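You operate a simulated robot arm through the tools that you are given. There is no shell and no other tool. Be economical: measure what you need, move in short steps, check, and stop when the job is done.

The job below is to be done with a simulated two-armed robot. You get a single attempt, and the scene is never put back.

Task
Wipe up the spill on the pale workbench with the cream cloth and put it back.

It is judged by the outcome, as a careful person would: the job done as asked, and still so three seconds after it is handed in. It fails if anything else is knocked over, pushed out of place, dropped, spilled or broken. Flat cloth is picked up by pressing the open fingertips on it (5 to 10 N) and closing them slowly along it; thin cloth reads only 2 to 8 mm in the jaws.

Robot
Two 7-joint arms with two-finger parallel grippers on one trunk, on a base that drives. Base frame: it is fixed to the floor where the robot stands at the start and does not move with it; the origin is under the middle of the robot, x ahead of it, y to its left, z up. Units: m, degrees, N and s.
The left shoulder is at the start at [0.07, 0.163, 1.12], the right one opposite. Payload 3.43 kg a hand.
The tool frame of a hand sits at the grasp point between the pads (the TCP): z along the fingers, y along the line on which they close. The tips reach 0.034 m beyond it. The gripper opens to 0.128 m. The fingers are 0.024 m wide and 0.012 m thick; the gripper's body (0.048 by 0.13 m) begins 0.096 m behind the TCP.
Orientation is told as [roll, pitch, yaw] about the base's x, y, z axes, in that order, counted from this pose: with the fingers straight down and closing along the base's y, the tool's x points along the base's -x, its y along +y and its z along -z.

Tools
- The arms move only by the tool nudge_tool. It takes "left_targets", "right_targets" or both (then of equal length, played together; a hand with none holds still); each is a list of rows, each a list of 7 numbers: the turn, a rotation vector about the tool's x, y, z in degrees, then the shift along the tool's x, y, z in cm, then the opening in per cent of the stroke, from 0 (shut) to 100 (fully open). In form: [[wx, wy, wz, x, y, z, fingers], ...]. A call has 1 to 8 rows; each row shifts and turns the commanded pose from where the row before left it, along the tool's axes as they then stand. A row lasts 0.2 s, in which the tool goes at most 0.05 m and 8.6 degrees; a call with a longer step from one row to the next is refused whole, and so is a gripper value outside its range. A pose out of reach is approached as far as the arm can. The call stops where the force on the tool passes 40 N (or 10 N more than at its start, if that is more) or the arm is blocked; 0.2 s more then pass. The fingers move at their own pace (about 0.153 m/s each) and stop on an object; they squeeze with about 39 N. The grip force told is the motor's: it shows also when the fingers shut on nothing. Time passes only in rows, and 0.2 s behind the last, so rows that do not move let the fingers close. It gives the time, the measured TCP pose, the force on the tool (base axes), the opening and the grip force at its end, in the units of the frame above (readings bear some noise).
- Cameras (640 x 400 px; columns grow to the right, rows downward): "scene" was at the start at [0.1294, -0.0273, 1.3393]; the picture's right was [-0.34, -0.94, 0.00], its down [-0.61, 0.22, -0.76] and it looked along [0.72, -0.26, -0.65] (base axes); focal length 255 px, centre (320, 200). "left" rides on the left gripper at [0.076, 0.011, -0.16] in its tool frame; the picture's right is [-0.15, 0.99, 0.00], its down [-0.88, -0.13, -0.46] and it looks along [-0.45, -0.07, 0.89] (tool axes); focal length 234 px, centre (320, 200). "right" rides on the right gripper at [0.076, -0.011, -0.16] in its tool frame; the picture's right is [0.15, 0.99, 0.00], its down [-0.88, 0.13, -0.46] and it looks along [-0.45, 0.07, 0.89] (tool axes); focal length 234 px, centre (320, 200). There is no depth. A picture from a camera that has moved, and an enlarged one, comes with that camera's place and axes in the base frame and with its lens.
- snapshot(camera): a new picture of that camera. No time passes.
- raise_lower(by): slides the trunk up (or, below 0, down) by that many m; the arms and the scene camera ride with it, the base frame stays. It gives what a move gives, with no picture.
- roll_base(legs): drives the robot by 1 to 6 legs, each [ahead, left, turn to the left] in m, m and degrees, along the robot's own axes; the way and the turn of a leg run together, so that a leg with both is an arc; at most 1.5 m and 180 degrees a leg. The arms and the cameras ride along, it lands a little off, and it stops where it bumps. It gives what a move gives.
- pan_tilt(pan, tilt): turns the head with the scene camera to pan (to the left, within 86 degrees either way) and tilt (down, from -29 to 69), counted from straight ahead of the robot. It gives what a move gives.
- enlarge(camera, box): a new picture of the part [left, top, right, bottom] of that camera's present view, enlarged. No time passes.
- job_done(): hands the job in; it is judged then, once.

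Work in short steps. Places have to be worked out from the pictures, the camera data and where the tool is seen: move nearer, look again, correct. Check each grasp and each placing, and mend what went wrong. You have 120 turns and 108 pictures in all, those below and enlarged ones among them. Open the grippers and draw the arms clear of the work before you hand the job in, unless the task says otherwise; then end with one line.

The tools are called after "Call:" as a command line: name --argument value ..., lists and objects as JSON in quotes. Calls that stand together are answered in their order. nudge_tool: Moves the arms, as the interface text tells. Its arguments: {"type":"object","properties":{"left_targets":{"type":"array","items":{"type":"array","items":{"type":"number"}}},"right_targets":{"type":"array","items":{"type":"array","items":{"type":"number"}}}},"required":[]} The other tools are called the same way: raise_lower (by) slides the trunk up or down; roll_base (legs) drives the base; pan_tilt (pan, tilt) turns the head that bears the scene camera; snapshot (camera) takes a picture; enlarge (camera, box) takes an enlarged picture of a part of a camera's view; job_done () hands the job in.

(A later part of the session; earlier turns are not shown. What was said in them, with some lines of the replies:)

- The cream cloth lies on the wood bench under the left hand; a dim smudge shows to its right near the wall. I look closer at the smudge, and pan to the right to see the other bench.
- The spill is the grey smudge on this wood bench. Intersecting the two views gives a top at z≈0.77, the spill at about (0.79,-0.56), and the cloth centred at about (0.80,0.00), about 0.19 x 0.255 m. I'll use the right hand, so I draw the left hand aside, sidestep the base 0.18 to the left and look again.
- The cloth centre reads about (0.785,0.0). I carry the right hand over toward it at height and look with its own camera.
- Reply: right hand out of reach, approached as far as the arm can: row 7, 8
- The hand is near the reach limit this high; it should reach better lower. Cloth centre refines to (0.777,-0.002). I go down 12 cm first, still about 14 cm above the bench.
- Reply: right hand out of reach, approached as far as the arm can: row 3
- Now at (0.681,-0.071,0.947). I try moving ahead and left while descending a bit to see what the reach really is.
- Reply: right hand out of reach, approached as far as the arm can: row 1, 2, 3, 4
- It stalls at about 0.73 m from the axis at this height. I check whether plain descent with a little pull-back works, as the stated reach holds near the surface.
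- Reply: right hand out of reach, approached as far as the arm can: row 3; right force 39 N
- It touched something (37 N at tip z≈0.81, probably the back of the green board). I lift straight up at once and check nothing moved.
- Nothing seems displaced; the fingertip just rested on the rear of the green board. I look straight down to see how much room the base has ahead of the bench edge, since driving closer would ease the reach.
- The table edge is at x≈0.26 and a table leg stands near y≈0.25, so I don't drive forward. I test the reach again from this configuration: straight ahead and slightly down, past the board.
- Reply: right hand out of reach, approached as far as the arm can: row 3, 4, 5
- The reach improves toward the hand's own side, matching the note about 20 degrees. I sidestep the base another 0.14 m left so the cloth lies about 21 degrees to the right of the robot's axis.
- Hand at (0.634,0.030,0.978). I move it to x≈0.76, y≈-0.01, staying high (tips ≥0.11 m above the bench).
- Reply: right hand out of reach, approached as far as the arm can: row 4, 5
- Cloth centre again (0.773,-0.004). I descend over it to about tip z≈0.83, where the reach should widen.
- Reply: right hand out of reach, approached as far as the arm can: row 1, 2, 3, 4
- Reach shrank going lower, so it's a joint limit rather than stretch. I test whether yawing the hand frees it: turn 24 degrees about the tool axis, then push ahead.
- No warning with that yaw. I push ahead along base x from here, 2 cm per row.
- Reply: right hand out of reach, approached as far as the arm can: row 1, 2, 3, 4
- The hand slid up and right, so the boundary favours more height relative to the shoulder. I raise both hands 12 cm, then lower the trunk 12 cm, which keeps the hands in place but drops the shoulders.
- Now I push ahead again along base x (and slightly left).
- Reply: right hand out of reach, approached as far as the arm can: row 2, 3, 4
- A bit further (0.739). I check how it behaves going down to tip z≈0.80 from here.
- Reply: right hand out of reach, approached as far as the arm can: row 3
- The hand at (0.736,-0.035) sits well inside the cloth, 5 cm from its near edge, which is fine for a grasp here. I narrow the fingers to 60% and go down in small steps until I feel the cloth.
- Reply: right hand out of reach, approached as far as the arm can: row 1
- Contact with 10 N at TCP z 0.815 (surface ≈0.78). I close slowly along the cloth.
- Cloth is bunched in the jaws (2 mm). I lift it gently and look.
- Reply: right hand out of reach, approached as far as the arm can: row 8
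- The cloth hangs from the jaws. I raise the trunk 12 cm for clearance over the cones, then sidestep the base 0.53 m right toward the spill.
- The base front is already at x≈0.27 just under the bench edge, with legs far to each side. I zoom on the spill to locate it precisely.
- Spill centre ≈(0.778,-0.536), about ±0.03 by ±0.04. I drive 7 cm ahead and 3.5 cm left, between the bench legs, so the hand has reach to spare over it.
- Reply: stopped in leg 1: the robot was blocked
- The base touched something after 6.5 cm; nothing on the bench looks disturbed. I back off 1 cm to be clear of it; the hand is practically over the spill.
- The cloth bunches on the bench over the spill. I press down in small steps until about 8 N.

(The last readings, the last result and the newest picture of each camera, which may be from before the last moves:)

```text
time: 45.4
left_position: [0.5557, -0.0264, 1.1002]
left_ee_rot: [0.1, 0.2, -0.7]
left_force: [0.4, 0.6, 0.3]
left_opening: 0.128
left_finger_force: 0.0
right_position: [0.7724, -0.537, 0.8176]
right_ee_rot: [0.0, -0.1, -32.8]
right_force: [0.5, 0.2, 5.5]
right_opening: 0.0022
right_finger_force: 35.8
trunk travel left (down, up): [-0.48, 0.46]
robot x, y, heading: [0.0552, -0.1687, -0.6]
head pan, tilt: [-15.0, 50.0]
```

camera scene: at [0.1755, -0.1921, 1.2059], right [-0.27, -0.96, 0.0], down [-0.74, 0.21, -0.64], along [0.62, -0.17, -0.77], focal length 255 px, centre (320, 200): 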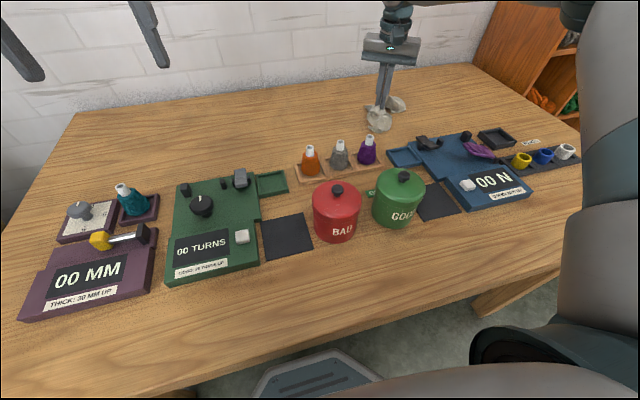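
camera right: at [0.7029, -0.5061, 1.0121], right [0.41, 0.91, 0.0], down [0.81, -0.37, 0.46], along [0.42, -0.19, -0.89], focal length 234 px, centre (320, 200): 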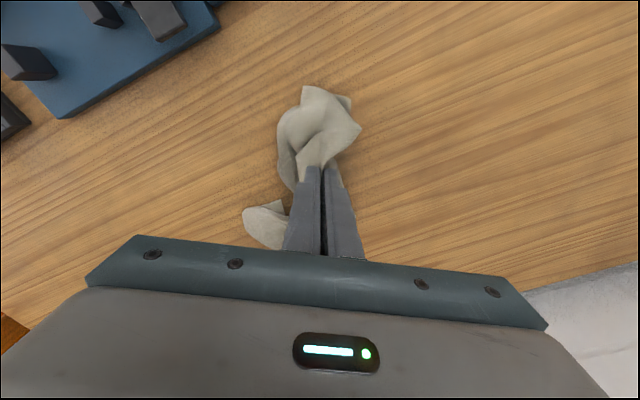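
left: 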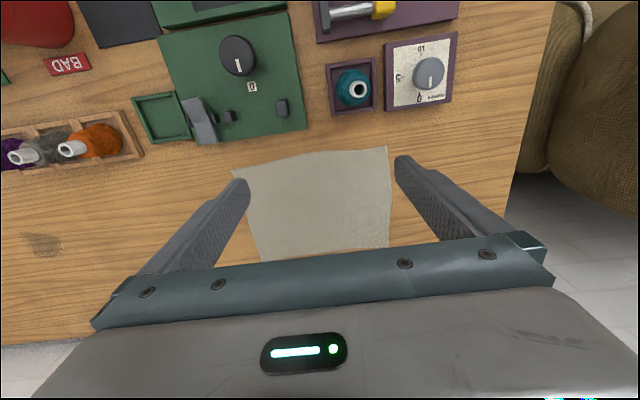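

5.5 N contact. I wipe in a raster along the tool's y, ±4 cm, working from the near side to the far side.

Call:
nudge_tool --right_targets '[[0, 0, 0, 1, 2, 0.15, 0], [0, 0, 0, 1, 2, 0, 0], [0, 0, 0, 0, -2.7, 0, 0], [0, 0, 0, 0, -2.7, 0, 0], [0, 0, 0, 0, -2.7, 0, 0], [0, 0, 0, -1.2, 0, 0, 0], [0, 0, 0, 0, 2.7, 0, 0], [0, 0, 0, 0, 2.7, 0, 0]]'

Call:
snapshot --camera "right"

```text
time: 47.2
left_position: [0.5556, -0.0281, 1.1004]
left_ee_rot: [0.1, 0.2, -0.7]
left_force: [-0.4, -0.2, -0.5]
left_opening: 0.1283
left_finger_force: 0.1
right_position: [0.7646, -0.5254, 0.8182]
right_ee_rot: [0.0, 0.0, -32.7]
right_force: [-0.7, 0.5, 1.7]
right_opening: 0.0017
right_finger_force: 36.4
right hand out of reach, approached as far as the arm can: row 2
trunk travel left (down, up): [-0.48, 0.46]
robot x, y, heading: [0.0527, -0.1694, -0.8]
head pan, tilt: [-15.0, 50.0]
```

```text
78 pictures are left
camera right: at [0.6941, -0.495, 0.9775], right [0.41, 0.91, 0.0], down [0.81, -0.37, 0.46], along [0.42, -0.19, -0.89], focal length 234 px, centre (320, 200)
```

right: 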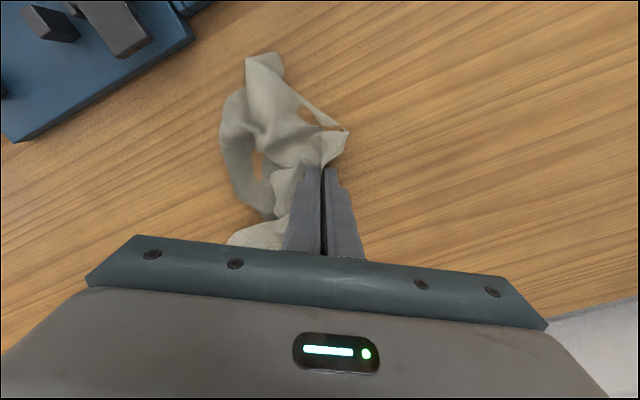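

Only 1.7 N now, so I press 3 mm more and continue the raster toward the far side.

Call:
nudge_tool --right_targets '[[0, 0, 0, 0, 1.5, 0.3, 0], [0, 0, 0, -1.2, 0, 0, 0], [0, 0, 0, 0, -2.5, 0, 0], [0, 0, 0, 0, -2.5, 0, 0], [0, 0, 0, 0, -2, 0, 0], [0, 0, 0, -1.2, 0, 0, 0], [0, 0, 0, 0, 2.5, 0, 0], [0, 0, 0, 0, 2.5, 0, 0]]'

Call:
nudge_tool --right_targets '[[0, 0, 0, 0, 1.0, 0.1, 0], [0, 0, 0, -1.2, 0, 0, 0], [0, 0, 0, 0, -2.5, 0, 0], [0, 0, 0, 0, -2.5, 0, 0], [0, 0, 0, 0, -1.5, 0, 0], [0, 0, 0, 2.5, 1.5, 0, 0], [0, 0, 0, 2, 1, 0, 0], [0, 0, 0, 0, 0, 0, 0]]'

Call:
snapshot --camera "right"

Call:
snapshot --camera "scene"

```text
time: 49.0
left_position: [0.5563, -0.0278, 1.0994]
left_ee_rot: [0.0, 0.2, -0.6]
left_force: [-0.4, 0.4, -1.1]
left_opening: 0.128
left_finger_force: 0.1
right_position: [0.7754, -0.544, 0.8166]
right_ee_rot: [0.1, 0.0, -32.7]
right_force: [-0.4, 0.6, 1.0]
right_opening: 0.002
right_finger_force: 36.5
right hand out of reach, approached as far as the arm can: row 2
trunk travel left (down, up): [-0.48, 0.46]
robot x, y, heading: [0.0517, -0.1728, -0.7]
head pan, tilt: [-15.0, 50.0]
```

```text
time: 50.8
left_position: [0.5546, -0.0266, 1.1007]
left_ee_rot: [0.0, 0.2, -0.7]
left_force: [-0.7, 0.1, 0.4]
left_opening: 0.1281
left_finger_force: 0.1
right_position: [0.724, -0.5554, 0.8168]
right_ee_rot: [0.1, 0.0, -32.8]
right_force: [-0.4, 0.3, 0.2]
right_opening: 0.002
right_finger_force: 37.0
right hand out of reach, approached as far as the arm can: row 2
trunk travel left (down, up): [-0.48, 0.46]
robot x, y, heading: [0.0502, -0.1706, -0.5]
head pan, tilt: [-15.0, 50.0]
```

```text
77 pictures are left
camera right: at [0.6544, -0.5236, 0.9775], right [0.41, 0.91, 0.0], down [0.81, -0.37, 0.46], along [0.42, -0.19, -0.89], focal length 234 px, centre (320, 200)
```

right: 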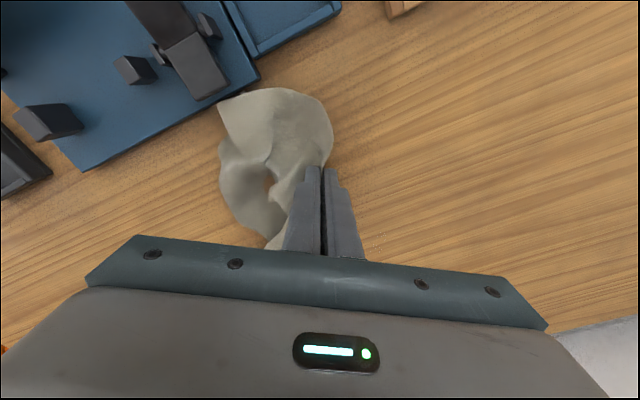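

```text
76 pictures are left
camera scene: at [0.1759, -0.1924, 1.2058], right [-0.27, -0.96, 0.0], down [-0.74, 0.21, -0.64], along [0.62, -0.17, -0.77], focal length 255 px, centre (320, 200)
```

scene: 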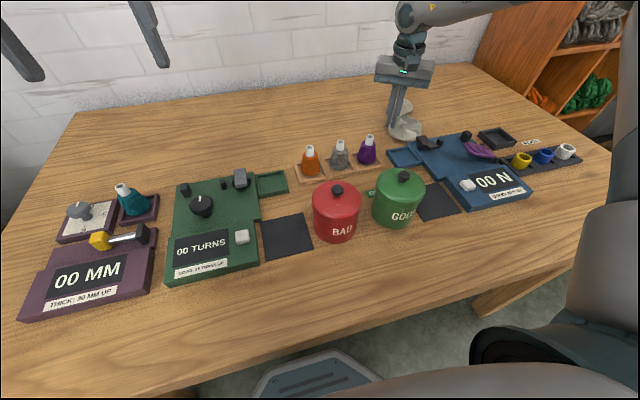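

The cloth touches beside the blue board edge, so I won't go nearer. I zoom on the spill spot around pixel (376,118).

Call:
enlarge --camera "scene" --box '[310, 80, 450, 168]'

```text
4.55 times, centred on (380, 124) of scene
camera zoom: at [0.1759, -0.1924, 1.2058], right [-0.27, -0.96, 0.0], down [-0.74, 0.21, -0.64], along [0.62, -0.17, -0.77], focal length 1159 px, centre (47, 546)
```

zoom: 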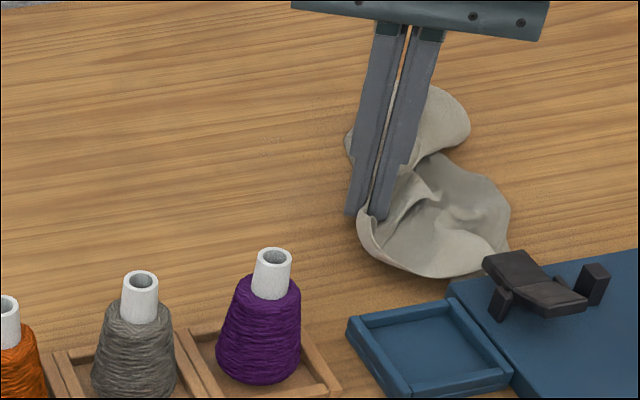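

The spill is nearly gone, with faint specks left around (0.81,-0.52). I lift the cloth and move back a bit for a clear look from the wrist camera.

Call:
nudge_tool --right_targets '[[0, 0, 0, 0, 0, -3, 0], [0, 0, 0, 0, 0, -3, 0], [0, 0, 0, 0, 0, -3, 0], [0, 0, 0, 0, -2, -2, 0], [0, 0, 0, 0, -2, 0, 0], [0, 0, 0, 0, 0, 0, 0]]'

Call:
enlarge --camera "scene" --box '[320, 80, 430, 150]'

Call:
snapshot --camera "right"

```text
time: 52.2
left_position: [0.5564, -0.0258, 1.1005]
left_ee_rot: [0.0, 0.2, -0.7]
left_force: [0.6, -0.1, 0.1]
left_opening: 0.128
left_finger_force: 0.2
right_position: [0.7041, -0.5877, 0.9273]
right_ee_rot: [-0.1, 0.0, -32.7]
right_force: [0.6, -0.2, -0.3]
right_opening: 0.0021
right_finger_force: 36.8
trunk travel left (down, up): [-0.48, 0.46]
robot x, y, heading: [0.0471, -0.1713, -0.8]
head pan, tilt: [-15.0, 50.0]
```

```text
5.71 times, centred on (375, 115) of scene
camera zoom: at [0.1759, -0.1918, 1.2058], right [-0.27, -0.96, 0.0], down [-0.74, 0.21, -0.64], along [0.62, -0.17, -0.77], focal length 1457 px, centre (6, 686)
```

zoom: 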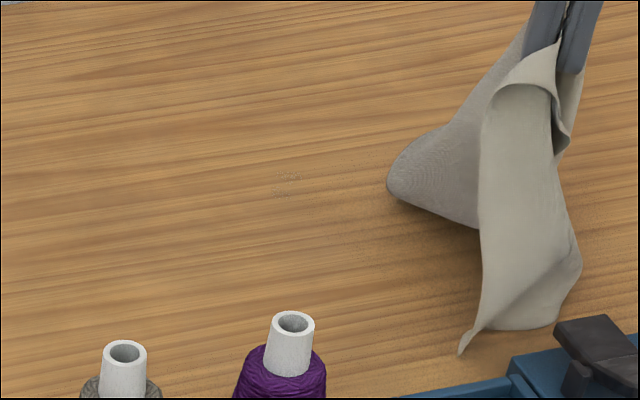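

```text
73 pictures are left
camera right: at [0.6342, -0.5568, 1.0876], right [0.41, 0.91, 0.0], down [0.81, -0.37, 0.46], along [0.42, -0.19, -0.89], focal length 234 px, centre (320, 200)
```

right: 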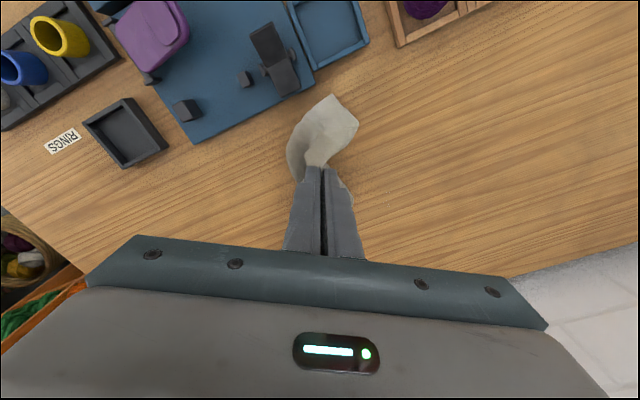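

A faint speckle remains at about (0.81,-0.52). I enlarge the wrist view to confirm what remains.

Call:
enlarge --camera "right" --box '[330, 120, 490, 220]'

```text
4.00 times, centred on (410, 170) of right
camera zoom: at [0.6342, -0.5568, 1.0876], right [0.41, 0.91, 0.0], down [0.81, -0.37, 0.46], along [0.42, -0.19, -0.89], focal length 937 px, centre (-40, 320)
```

zoom: 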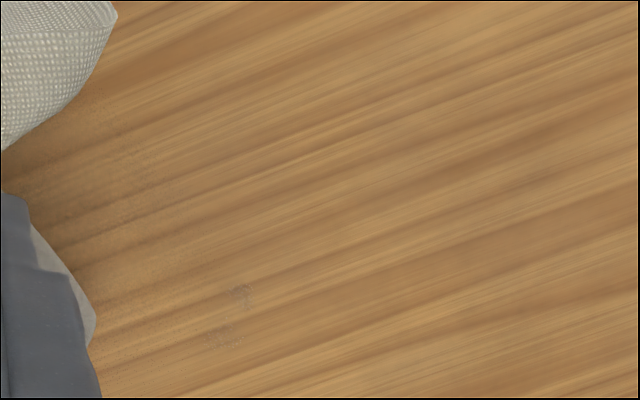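

Two tiny specks at (0.812,-0.525) and (0.826,-0.537). To reach them I lean the fingers outward 14 degrees while high, then bring the cloth above that spot.

Call:
nudge_tool --right_targets '[[-3.8, -5.9, 0, 0, 0, 0, 0], [-3.8, -5.9, 0, 0, 0, 0, 0], [0, 0, 0, -1.2, 2.6, 0.6, 0], [0, 0, 0, -1.2, 2.6, 0.6, 0], [0, 0, 0, -1.2, 2.6, 0.6, 0], [0, 0, 0, -1.2, 2.6, 0.6, 0], [0, 0, 0, 0, 0, 0, 0]]'

```text
time: 53.8
left_position: [0.5549, -0.0256, 1.1006]
left_ee_rot: [0.1, 0.1, -0.7]
left_force: [-0.2, -0.5, 0.2]
left_opening: 0.1278
left_finger_force: 0.0
right_position: [0.803, -0.5265, 0.9291]
right_ee_rot: [7.8, -11.9, -33.5]
right_force: [0.1, 1.1, 1.6]
right_opening: 0.002
right_finger_force: 36.9
trunk travel left (down, up): [-0.48, 0.46]
robot x, y, heading: [0.054, -0.1707, -0.9]
head pan, tilt: [-15.0, 50.0]
```

Reached (0.803,-0.527) without trouble. Going straight down 10 cm, then I'll feel for contact.

Call:
nudge_tool --right_targets '[[0, 0, 0, 0.51, -0.33, 2.43, 0], [0, 0, 0, 0.51, -0.33, 2.43, 0], [0, 0, 0, 0.51, -0.33, 2.43, 0], [0, 0, 0, 0.51, -0.33, 2.43, 0], [0, 0, 0, 0.2, -0.13, 0.97, 0], [0, 0, 0, 0.1, -0.07, 0.5, 0], [0, 0, 0, 0, 0, 0, 0]]'

Call:
snapshot --camera "right"

```text
time: 55.4
left_position: [0.5525, -0.0263, 1.1008]
left_ee_rot: [-0.2, 0.0, -0.8]
left_force: [0.3, -0.2, 0.3]
left_opening: 0.1283
left_finger_force: 0.0
right_position: [0.8029, -0.5273, 0.8188]
right_ee_rot: [8.0, -12.3, -33.5]
right_force: [4.6, -5.9, 31.2]
right_opening: 0.002
right_finger_force: 36.5
trunk travel left (down, up): [-0.48, 0.46]
robot x, y, heading: [0.0544, -0.1705, -0.7]
head pan, tilt: [-15.0, 50.0]
```

```text
71 pictures are left
camera right: at [0.6943, -0.4948, 0.9556], right [0.4, 0.91, 0.1], down [0.67, -0.37, 0.65], along [0.63, -0.19, -0.76], focal length 234 px, centre (320, 200)
```

right: 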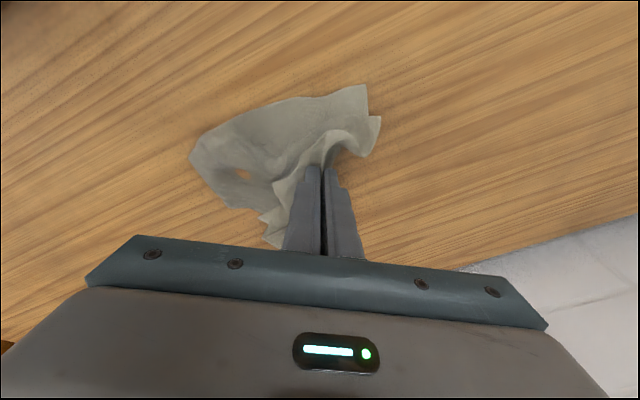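

31 N is a bit firm; I ease up 3 mm and wipe side to side, working further out.

Call:
nudge_tool --right_targets '[[0, 0, 0, 1.02, 1.72, -0.25, 0], [0, 0, 0, 0.81, 1.26, 0, 0], [0, 0, 0, -1.22, 0.79, 0.36, 0], [0, 0, 0, -1.35, -2.1, 0, 0], [0, 0, 0, -1.35, -2.1, 0, 0], [0, 0, 0, -0.82, 0.52, 0.24, 0], [0, 0, 0, 1.35, 2.1, 0, 0], [0, 0, 0, 1.35, 2.1, 0, 0]]'

Call:
nudge_tool --right_targets '[[0, 0, 0, 0.82, -0.52, -0.14, 0], [0, 0, 0, -1.35, -2.1, 0, 0], [0, 0, 0, -1.35, -2.1, 0, 0], [0, 0, 0, 0.82, -0.52, -0.24, 0], [0, 0, 0, 1.35, 2.1, 0, 0], [0, 0, 0, 1.35, 2.1, 0, 0], [0, 0, 0, -1.35, -2.1, 0, 0], [0, 0, 0, -1.35, -2.1, 0, 0]]'

Call:
snapshot --camera "scene"

```text
time: 57.2
left_position: [0.5539, -0.0265, 1.1015]
left_ee_rot: [-0.1, 0.0, -0.6]
left_force: [-0.8, 0.8, -0.5]
left_opening: 0.1281
left_finger_force: 0.1
right_position: [0.8207, -0.4952, 0.8171]
right_ee_rot: [7.8, -12.1, -33.6]
right_force: [1.7, -7.6, 25.3]
right_opening: 0.0018
right_finger_force: 36.7
right hand out of reach, approached as far as the arm can: row 8
trunk travel left (down, up): [-0.48, 0.46]
robot x, y, heading: [0.0502, -0.1764, -0.9]
head pan, tilt: [-15.0, 50.0]
```

```text
time: 59.0
left_position: [0.5527, -0.025, 1.1023]
left_ee_rot: [-0.2, 0.0, -0.7]
left_force: [-0.7, 0.4, 0.5]
left_opening: 0.1281
left_finger_force: 0.1
right_position: [0.8002, -0.5429, 0.818]
right_ee_rot: [7.8, -11.9, -33.4]
right_force: [0.1, 8.8, 26.3]
right_opening: 0.0021
right_finger_force: 36.9
trunk travel left (down, up): [-0.48, 0.46]
robot x, y, heading: [0.0525, -0.1688, -0.6]
head pan, tilt: [-15.0, 50.0]
```

```text
70 pictures are left
camera scene: at [0.1724, -0.1901, 1.2063], right [-0.27, -0.96, 0.0], down [-0.74, 0.21, -0.65], along [0.62, -0.18, -0.76], focal length 255 px, centre (320, 200)
```

scene: 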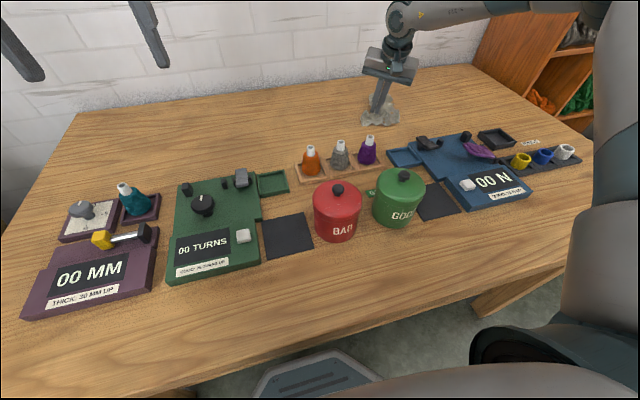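

Strong, even contact. I do a last pass nearer in to cover the whole spot, then lift and inspect.

Call:
nudge_tool --right_targets '[[0, 0, 0, 1.22, -0.79, -0.36, 0], [0, 0, 0, 1.35, 2.1, 0, 0], [0, 0, 0, 1.35, 2.1, 0, 0], [0, 0, 0, 1.22, -0.79, -0.36, 0], [0, 0, 0, -1.35, -2.1, 0, 0], [0, 0, 0, -1.35, -2.1, 0, 0], [0, 0, 0, 1.0, 1.57, 0, 0], [0, 0, 0, 0, 0, 0, 0]]'

Call:
nudge_tool --right_targets '[[0, 0, 0, -0.6, 0.39, -2.9, 0], [0, 0, 0, -0.6, 0.39, -2.9, 0], [0, 0, 0, -0.6, 0.39, -2.9, 0], [0, 0, 0, -0.6, 0.39, -2.9, 0], [0, 0, 0, -0.6, 0.39, -2.9, 0], [3.8, 5.9, 0, 0, 0, 0, 0], [3.8, 5.9, 0, 0, 0, 0, 0], [0, 0, 0, 0, 0, 0, 0]]'

Call:
enlarge --camera "scene" --box '[310, 80, 450, 168]'

Call:
snapshot --camera "right"

```text
time: 60.8
left_position: [0.5534, -0.0264, 1.1005]
left_ee_rot: [0.0, 0.0, -0.8]
left_force: [-0.7, -0.7, -0.1]
left_opening: 0.1278
left_finger_force: 0.1
right_position: [0.7684, -0.5282, 0.818]
right_ee_rot: [7.8, -12.0, -33.7]
right_force: [-0.3, -6.6, 23.2]
right_opening: 0.0018
right_finger_force: 36.9
trunk travel left (down, up): [-0.48, 0.46]
robot x, y, heading: [0.0535, -0.171, -0.7]
head pan, tilt: [-15.0, 50.0]
```

```text
time: 62.6
left_position: [0.5549, -0.0265, 1.1009]
left_ee_rot: [0.0, 0.1, -0.8]
left_force: [-0.2, -0.6, -0.7]
left_opening: 0.1283
left_finger_force: 0.0
right_position: [0.7683, -0.5267, 0.9643]
right_ee_rot: [0.1, 0.0, -32.7]
right_force: [-0.2, 0.7, -0.3]
right_opening: 0.0019
right_finger_force: 36.6
trunk travel left (down, up): [-0.48, 0.46]
robot x, y, heading: [0.051, -0.1715, -0.8]
head pan, tilt: [-15.0, 50.0]
```

```text
4.55 times, centred on (380, 124) of scene
camera zoom: at [0.1748, -0.1921, 1.206], right [-0.27, -0.96, 0.0], down [-0.74, 0.21, -0.64], along [0.62, -0.17, -0.77], focal length 1159 px, centre (47, 546)
```

zoom: 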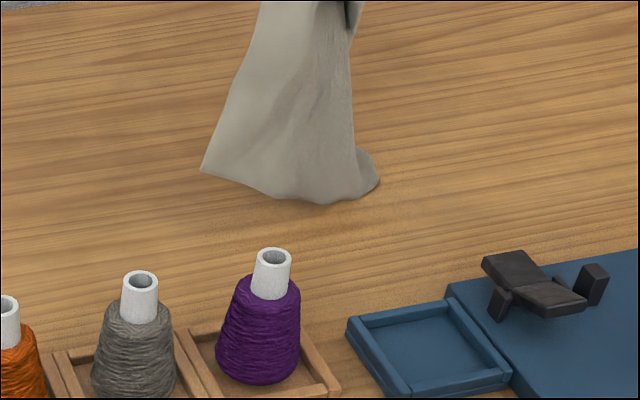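

```text
68 pictures are left
camera right: at [0.6991, -0.4947, 1.1258], right [0.41, 0.91, 0.0], down [0.81, -0.37, 0.46], along [0.42, -0.19, -0.89], focal length 234 px, centre (320, 200)
```

right: 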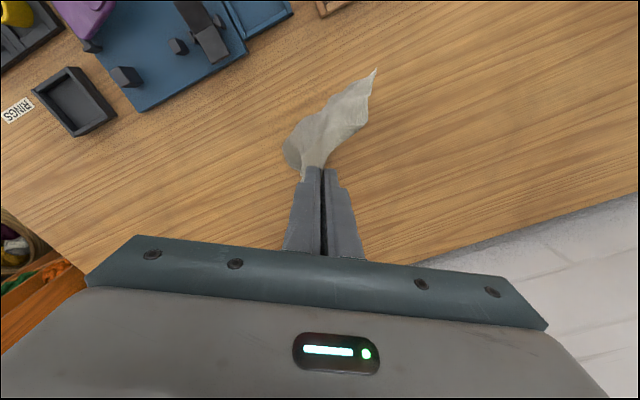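

I raise the trunk, back out from the bench and sidestep a little left to uncover the spot for inspection.

Call:
raise_lower --by 0.12

Call:
roll_base --legs '[[-0.055, 0, 0.6], [0, 0.2, 0]]'

Call:
pan_tilt --pan -28 --tilt 45

Call:
snapshot --camera "scene"

```text
time: 64.1
left_position: [0.5564, -0.0268, 1.2189]
left_ee_rot: [-0.1, 0.2, -0.7]
left_force: [-0.4, 0.0, -0.2]
left_opening: 0.1281
left_finger_force: 0.1
right_position: [0.77, -0.5257, 1.0851]
right_ee_rot: [0.0, 0.0, -32.7]
right_force: [0.0, 0.8, 1.0]
right_opening: 0.002
right_finger_force: 36.7
trunk travel left (down, up): [-0.6, 0.34]
robot x, y, heading: [0.0505, -0.1716, -0.9]
head pan, tilt: [-15.0, 50.0]
```

```text
time: 66.2
left_position: [0.5004, 0.1801, 1.2212]
left_ee_rot: [-0.2, 0.1, -0.2]
left_force: [-0.5, 0.8, 0.3]
left_opening: 0.1281
left_finger_force: 0.0
right_position: [0.7202, -0.3169, 1.0851]
right_ee_rot: [0.0, -0.1, -32.2]
right_force: [0.3, 0.7, 0.0]
right_opening: 0.0021
right_finger_force: 36.7
trunk travel left (down, up): [-0.6, 0.34]
robot x, y, heading: [-0.0006, 0.0266, -0.3]
head pan, tilt: [-15.0, 50.0]
```

```text
time: 67.0
left_position: [0.5005, 0.1797, 1.2196]
left_ee_rot: [-0.1, 0.2, -0.2]
left_force: [-0.4, 0.8, 0.1]
left_opening: 0.1284
left_finger_force: 0.0
right_position: [0.7201, -0.3179, 1.0845]
right_ee_rot: [0.0, 0.1, -32.2]
right_force: [-0.1, 0.0, -0.2]
right_opening: 0.0019
right_finger_force: 36.7
trunk travel left (down, up): [-0.6, 0.34]
robot x, y, heading: [-0.0047, 0.0313, 0.1]
head pan, tilt: [-28.0, 45.0]
```

```text
67 pictures are left
camera scene: at [0.12, -0.0069, 1.3327], right [-0.47, -0.88, 0.0], down [-0.62, 0.33, -0.71], along [0.62, -0.33, -0.71], focal length 255 px, centre (320, 200)
```

scene: 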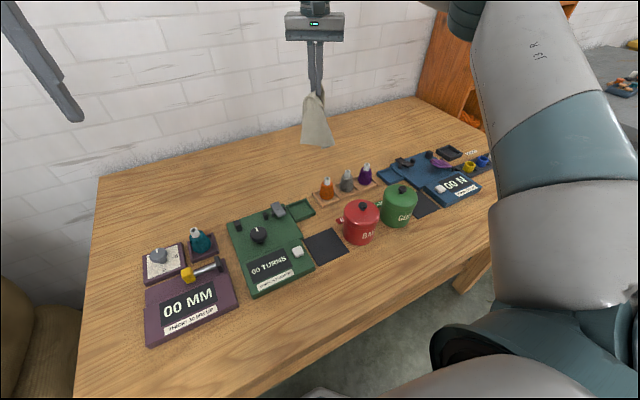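

Call:
enlarge --camera "scene" --box '[320, 110, 416, 170]'

Call:
enlarge --camera "right" --box '[0, 60, 300, 248]'

```text
6.67 times, centred on (368, 140) of scene
camera zoom: at [0.12, -0.0069, 1.3327], right [-0.47, -0.88, 0.0], down [-0.62, 0.33, -0.71], along [0.62, -0.33, -0.71], focal length 1700 px, centre (0, 600)
```

zoom: 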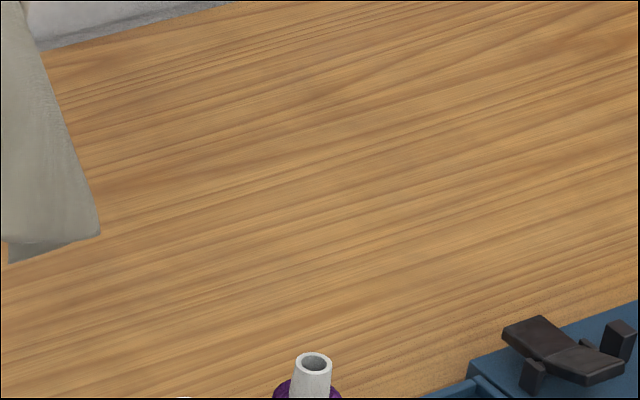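

```text
2.13 times, centred on (150, 154) of right
camera zoom: at [0.6496, -0.2865, 1.2449], right [0.4, 0.92, 0.0], down [0.81, -0.36, 0.46], along [0.42, -0.18, -0.89], focal length 498 px, centre (682, 298)
```

zoom: 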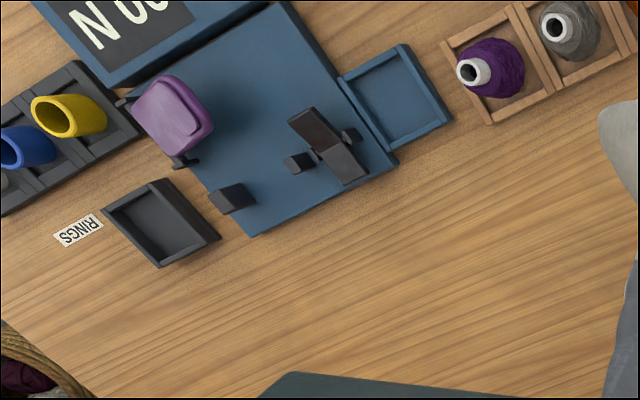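

The spot is clean. I carry the cloth back, sidestepping 0.32 m left to its original place.

Call:
roll_base --legs '[[0, 0.32, 0]]'

Call:
raise_lower --by -0.12

Call:
pan_tilt --pan -20 --tilt 45

Call:
snapshot --camera "scene"

Call:
snapshot --camera "right"

```text
time: 69.1
left_position: [0.502, 0.4983, 1.2199]
left_ee_rot: [-0.1, 0.0, -0.3]
left_force: [-0.1, 0.4, 0.2]
left_opening: 0.1281
left_finger_force: 0.1
right_position: [0.7195, -0.0013, 1.0857]
right_ee_rot: [0.0, 0.0, -32.4]
right_force: [-0.1, -0.7, -0.5]
right_opening: 0.0021
right_finger_force: 36.7
trunk travel left (down, up): [-0.6, 0.34]
robot x, y, heading: [0.0015, 0.3488, -0.2]
head pan, tilt: [-28.0, 45.0]
```

```text
time: 70.6
left_position: [0.5018, 0.4974, 1.1004]
left_ee_rot: [0.0, 0.1, -0.3]
left_force: [0.1, 0.1, -0.7]
left_opening: 0.1278
left_finger_force: 0.1
right_position: [0.7208, -0.0008, 0.9645]
right_ee_rot: [0.0, 0.0, -32.3]
right_force: [-0.1, -0.2, 0.2]
right_opening: 0.0021
right_finger_force: 36.9
trunk travel left (down, up): [-0.48, 0.46]
robot x, y, heading: [0.0029, 0.3526, -0.2]
head pan, tilt: [-28.0, 45.0]
```

```text
time: 71.3
left_position: [0.5018, 0.4972, 1.0994]
left_ee_rot: [0.0, 0.2, -0.3]
left_force: [0.4, 1.2, 0.7]
left_opening: 0.1281
left_finger_force: 0.1
right_position: [0.7209, -0.0009, 0.9638]
right_ee_rot: [0.0, 0.1, -32.3]
right_force: [-0.1, 0.1, 0.7]
right_opening: 0.0021
right_finger_force: 37.0
trunk travel left (down, up): [-0.48, 0.46]
robot x, y, heading: [0.0034, 0.3469, -0.3]
head pan, tilt: [-20.0, 45.0]
```

```text
64 pictures are left
camera scene: at [0.126, 0.3214, 1.2128], right [-0.35, -0.94, 0.0], down [-0.66, 0.25, -0.71], along [0.66, -0.25, -0.71], focal length 255 px, centre (320, 200)
```

scene: 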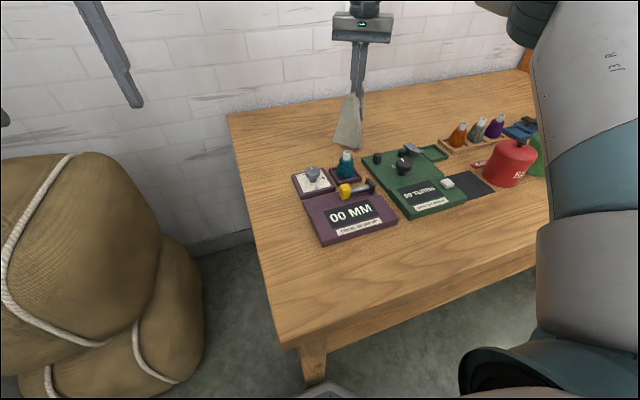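

```text
63 pictures are left
camera right: at [0.6504, 0.0305, 1.1248], right [0.41, 0.91, 0.0], down [0.81, -0.36, 0.46], along [0.42, -0.18, -0.89], focal length 234 px, centre (320, 200)
```

right: 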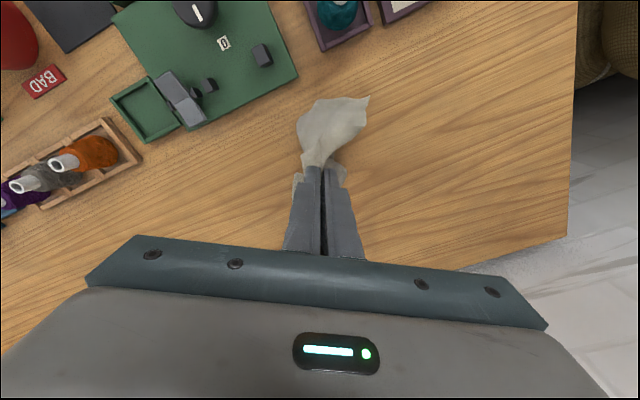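

The cloth's hem nearly touches the bench. I set it down a few cm further out, then lay it back toward the original grip point while lowering so it spreads.

Call:
nudge_tool --right_targets '[[0, 0, 0, -0.31, 1.38, 2, 0], [0, 0, 0, -0.31, 1.38, 2, 0], [0, 0, 0, -0.31, 1.38, 2, 0], [0, 0, 0, 0, 0, 1, 0], [0, 0, 0, -0.31, -1.34, 1.2, 0], [0, 0, 0, -0.31, -1.34, 1.2, 0], [0, 0, 0, -0.31, -1.34, 1.2, 0], [0, 0, 0, 0, 0, 0, 0]]'

Call:
snapshot --camera "right"

```text
time: 73.1
left_position: [0.5026, 0.4969, 1.1002]
left_ee_rot: [0.0, 0.3, -0.3]
left_force: [0.6, 0.1, 0.2]
left_opening: 0.1278
left_finger_force: 0.2
right_position: [0.7163, -0.0172, 0.8574]
right_ee_rot: [0.1, 0.1, -32.3]
right_force: [0.6, -1.1, -0.3]
right_opening: 0.002
right_finger_force: 36.9
right hand out of reach, approached as far as the arm can: row 2, 3
trunk travel left (down, up): [-0.48, 0.46]
robot x, y, heading: [0.0012, 0.3467, -0.7]
head pan, tilt: [-20.0, 45.0]
```

```text
62 pictures are left
camera right: at [0.6465, 0.0134, 1.0172], right [0.41, 0.91, 0.0], down [0.81, -0.36, 0.46], along [0.42, -0.18, -0.89], focal length 234 px, centre (320, 200)
```

right: 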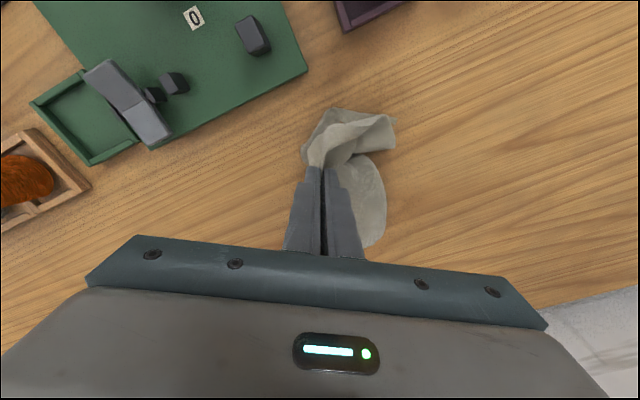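

The heap would end up slightly near of its original centre. I lift a little, lean the fingers out for reach, and shift 5 cm out before setting down and laying back.

Call:
nudge_tool --right_targets '[[0, 0, 0, 0, 0, -2.5, 0], [0, 0, 0, 0, 0, -2.5, 0], [-3.8, -5.9, 0, 0, 0, 0, 0], [-3.8, -5.9, 0, 0, 0, 0, 0], [0, 0, 0, -1.0, 2.6, 0.5, 0], [0, 0, 0, -1.0, 2.6, 0.5, 0], [0, 0, 0, -1.0, 2.6, 0.5, 0], [0, 0, 0, 0, 0, 0, 0]]'

Call:
snapshot --camera "right"

```text
time: 74.9
left_position: [0.5015, 0.496, 1.1016]
left_ee_rot: [-0.1, 0.1, -0.3]
left_force: [0.2, -0.6, -0.4]
left_opening: 0.1282
left_finger_force: 0.1
right_position: [0.7837, 0.0295, 0.9123]
right_ee_rot: [7.9, -12.0, -33.1]
right_force: [0.3, -0.2, 0.6]
right_opening: 0.002
right_finger_force: 36.9
trunk travel left (down, up): [-0.48, 0.46]
robot x, y, heading: [-0.0022, 0.3447, -0.5]
head pan, tilt: [-20.0, 45.0]
```

```text
61 pictures are left
camera right: at [0.6765, 0.0616, 1.0498], right [0.39, 0.91, 0.1], down [0.68, -0.36, 0.64], along [0.62, -0.18, -0.76], focal length 234 px, centre (320, 200)
```

right: 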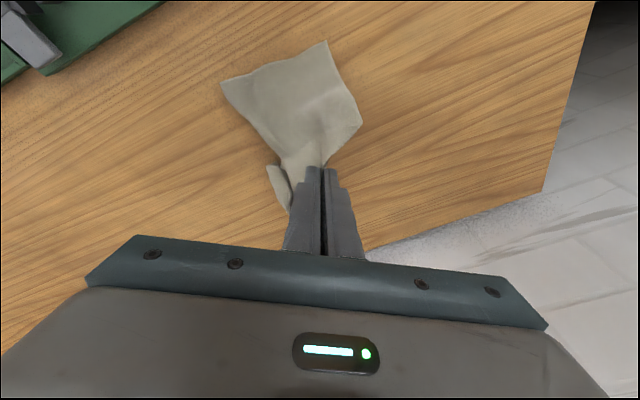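

The cloth now trails toward the near side (hem at x≈0.70, fingers at 0.79). Lowering while easing outward will lay it over its original footprint.

Call:
nudge_tool --right_targets '[[0, 0, 0, -0.43, -0.2, 1.88, 0], [0, 0, 0, -0.43, -0.2, 1.88, 0], [0, 0, 0, -0.43, -0.2, 1.88, 0], [0, 0, 0, -0.43, -0.2, 1.88, 0], [0, 0, 0, -0.43, -0.2, 1.6, 0], [0, 0, 0, 0, 0, 0, 0]]'

Call:
snapshot --camera "right"

Call:
snapshot --camera "scene"

```text
time: 76.3
left_position: [0.5026, 0.4976, 1.101]
left_ee_rot: [-0.1, 0.1, -0.4]
left_force: [-0.3, 1.0, 0.1]
left_opening: 0.128
left_finger_force: 0.0
right_position: [0.7864, 0.0015, 0.8285]
right_ee_rot: [7.8, -12.0, -33.1]
right_force: [0.9, 0.8, 3.5]
right_opening: 0.0018
right_finger_force: 37.3
right hand out of reach, approached as far as the arm can: row 1, 2, 3, 4, 5
trunk travel left (down, up): [-0.48, 0.46]
robot x, y, heading: [-0.0016, 0.3482, -0.3]
head pan, tilt: [-20.0, 45.0]
```

```text
60 pictures are left
camera right: at [0.6798, 0.0311, 0.9674], right [0.39, 0.91, 0.1], down [0.68, -0.36, 0.64], along [0.62, -0.18, -0.76], focal length 234 px, centre (320, 200)
```

right: 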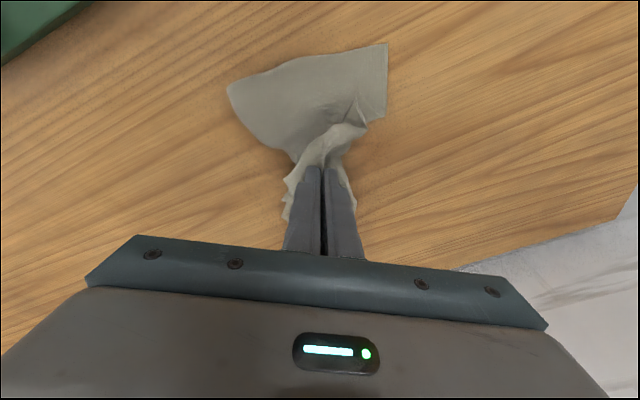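

```text
59 pictures are left
camera scene: at [0.1255, 0.3217, 1.2129], right [-0.35, -0.94, 0.0], down [-0.66, 0.25, -0.71], along [0.66, -0.25, -0.71], focal length 255 px, centre (320, 200)
```

scene: 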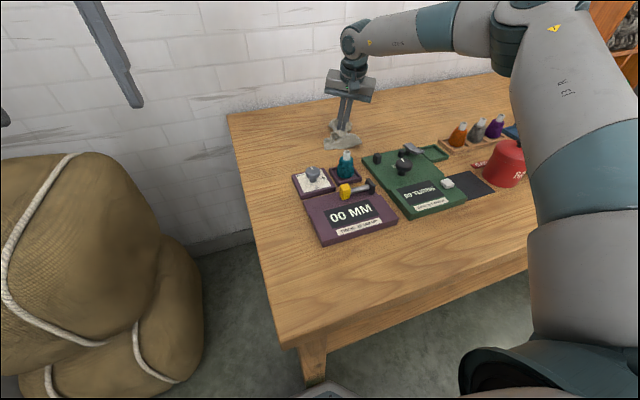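

The cloth rests around (0.77,0.0), right in its old footprint. I open the fingers slowly to spread the fold and draw up along the tool axis.

Call:
nudge_tool --right_targets '[[0, 0, 0, 0, 0, 0, 10], [0, 0, 0, 0, 0, 0, 25], [0, 0, 0, 0, 0, 0, 40], [0, 0, 0, 0, 0, -1, 40], [0, 0, 0, 0, 0, -2, 40], [0, 0, 0, 0, 0, -3, 40], [0, 0, 0, 0, 0, -3, 40], [0, 0, 0, 0, 0, 0, 40]]'

Call:
snapshot --camera "right"

Call:
enlarge --camera "scene" --box '[270, 90, 430, 190]'

```text
time: 78.1
left_position: [0.503, 0.4975, 1.0991]
left_ee_rot: [0.0, 0.2, -0.3]
left_force: [0.9, 0.1, -0.4]
left_opening: 0.1281
left_finger_force: 0.0
right_position: [0.766, -0.0006, 0.914]
right_ee_rot: [7.7, -11.7, -33.1]
right_force: [-0.1, 0.0, 0.2]
right_opening: 0.0512
right_finger_force: 0.1
trunk travel left (down, up): [-0.48, 0.46]
robot x, y, heading: [-0.0015, 0.3482, -0.1]
head pan, tilt: [-20.0, 45.0]
```

```text
58 pictures are left
camera right: at [0.6591, 0.0304, 1.0537], right [0.39, 0.91, 0.1], down [0.68, -0.36, 0.64], along [0.62, -0.18, -0.76], focal length 234 px, centre (320, 200)
```

right: 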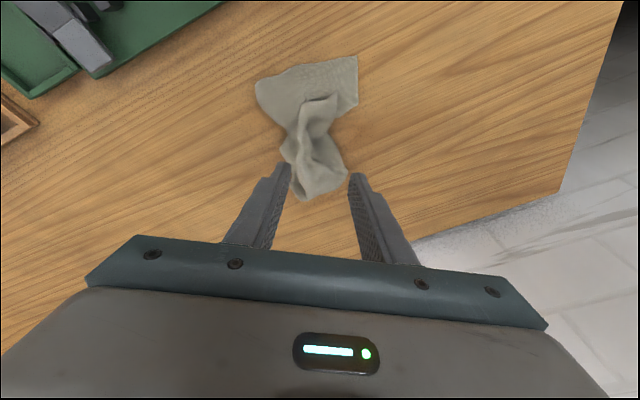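

```text
4.00 times, centred on (350, 140) of scene
camera zoom: at [0.1265, 0.3213, 1.2127], right [-0.35, -0.94, 0.0], down [-0.66, 0.25, -0.71], along [0.66, -0.25, -0.71], focal length 1020 px, centre (200, 440)
```

zoom: 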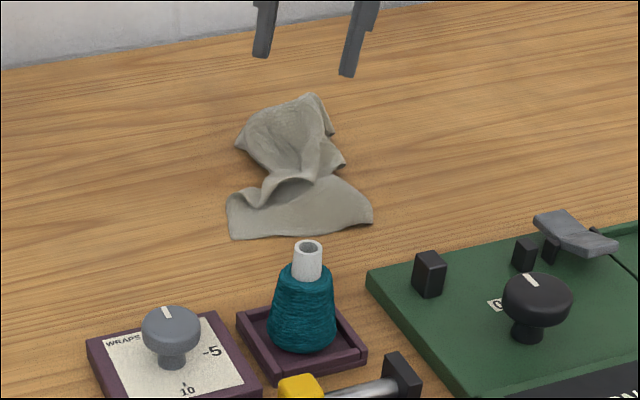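

The cloth is released and lies centred at about (0.775,0.0), its original spot. I open fully, straighten the hand, and lift and draw it back clear.

Call:
nudge_tool --right_targets '[[0, 0, 0, 0, 0, -4, 40], [0, 0, 0, 0, 0, -4, 40], [3.8, 5.9, 0, 0, 0, -2, 100], [3.8, 5.9, 0, 0, 0, -2, 100], [0, 0, 0, 3, -3, 0, 100], [0, 0, 0, 3, -3, 0, 100], [0, 0, 0, 3, -3, 0, 100], [0, 0, 0, 0, 0, 0, 100]]'

Call:
raise_lower --by 0.12

Call:
pan_tilt --pan -28 --tilt 42

Call:
snapshot --camera "scene"

Call:
snapshot --camera "right"

```text
time: 79.9
left_position: [0.5041, 0.4986, 1.0991]
left_ee_rot: [0.0, 0.2, -0.3]
left_force: [0.9, -0.6, -0.2]
left_opening: 0.1284
left_finger_force: 0.1
right_position: [0.5989, -0.0302, 1.0219]
right_ee_rot: [0.0, 0.1, -32.3]
right_force: [0.6, -0.1, -0.1]
right_opening: 0.128
right_finger_force: 0.1
right hand out of reach, approached as far as the arm can: row 4
trunk travel left (down, up): [-0.48, 0.46]
robot x, y, heading: [-0.0017, 0.3444, -0.2]
head pan, tilt: [-20.0, 45.0]
```

```text
time: 81.4
left_position: [0.5029, 0.4977, 1.22]
left_ee_rot: [0.0, 0.2, -0.3]
left_force: [-0.8, 0.3, 0.5]
left_opening: 0.1279
left_finger_force: 0.0
right_position: [0.5994, -0.0318, 1.1423]
right_ee_rot: [0.1, 0.1, -32.2]
right_force: [-0.1, 0.4, 0.2]
right_opening: 0.1279
right_finger_force: 0.1
trunk travel left (down, up): [-0.6, 0.34]
robot x, y, heading: [0.0014, 0.3525, -0.4]
head pan, tilt: [-20.0, 45.0]
```

```text
time: 82.1
left_position: [0.5026, 0.4974, 1.2204]
left_ee_rot: [0.0, 0.3, -0.3]
left_force: [-0.2, -0.7, -0.9]
left_opening: 0.1281
left_finger_force: 0.1
right_position: [0.5985, -0.0322, 1.1417]
right_ee_rot: [-0.1, 0.0, -32.2]
right_force: [-0.4, -0.2, 0.6]
right_opening: 0.1278
right_finger_force: 0.0
trunk travel left (down, up): [-0.6, 0.34]
robot x, y, heading: [-0.0002, 0.3502, -0.1]
head pan, tilt: [-28.0, 42.0]
```

```text
56 pictures are left
camera scene: at [0.1232, 0.3102, 1.3371], right [-0.47, -0.88, 0.0], down [-0.59, 0.32, -0.74], along [0.65, -0.35, -0.67], focal length 255 px, centre (320, 200)
```

scene: 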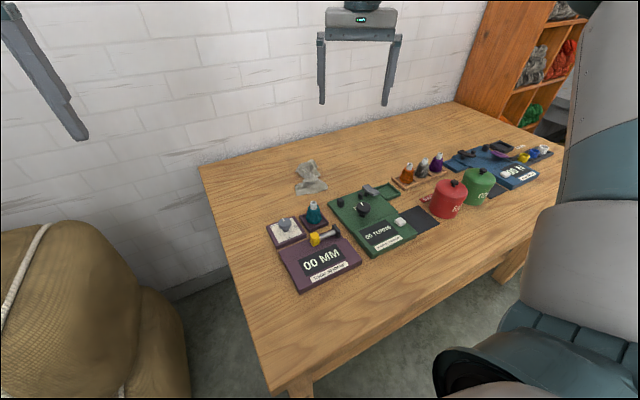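

```text
55 pictures are left
camera right: at [0.5281, -0.0009, 1.3021], right [0.41, 0.91, 0.0], down [0.81, -0.36, 0.46], along [0.42, -0.18, -0.89], focal length 234 px, centre (320, 200)
```

right: 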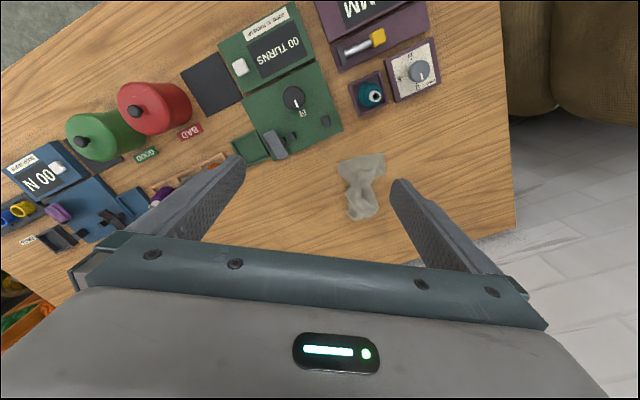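

The bench is clean where the spill was. The cloth is back at (0.78,0.00), everything else stands as it did, and both hands are open and clear, so I hand the job in.

Call:
job_done

```text
The job is handed in.
```

I wiped the spill off the bench, and no trace showed in the final close-ups. The cream cloth is back within about a centimetre of its original centre, but it's crumpled rather than flat. Nothing else on the bench looked moved, though two contacts happened along the way: a fingertip briefly pressed the green board, and the base bumped something near the bench edge.
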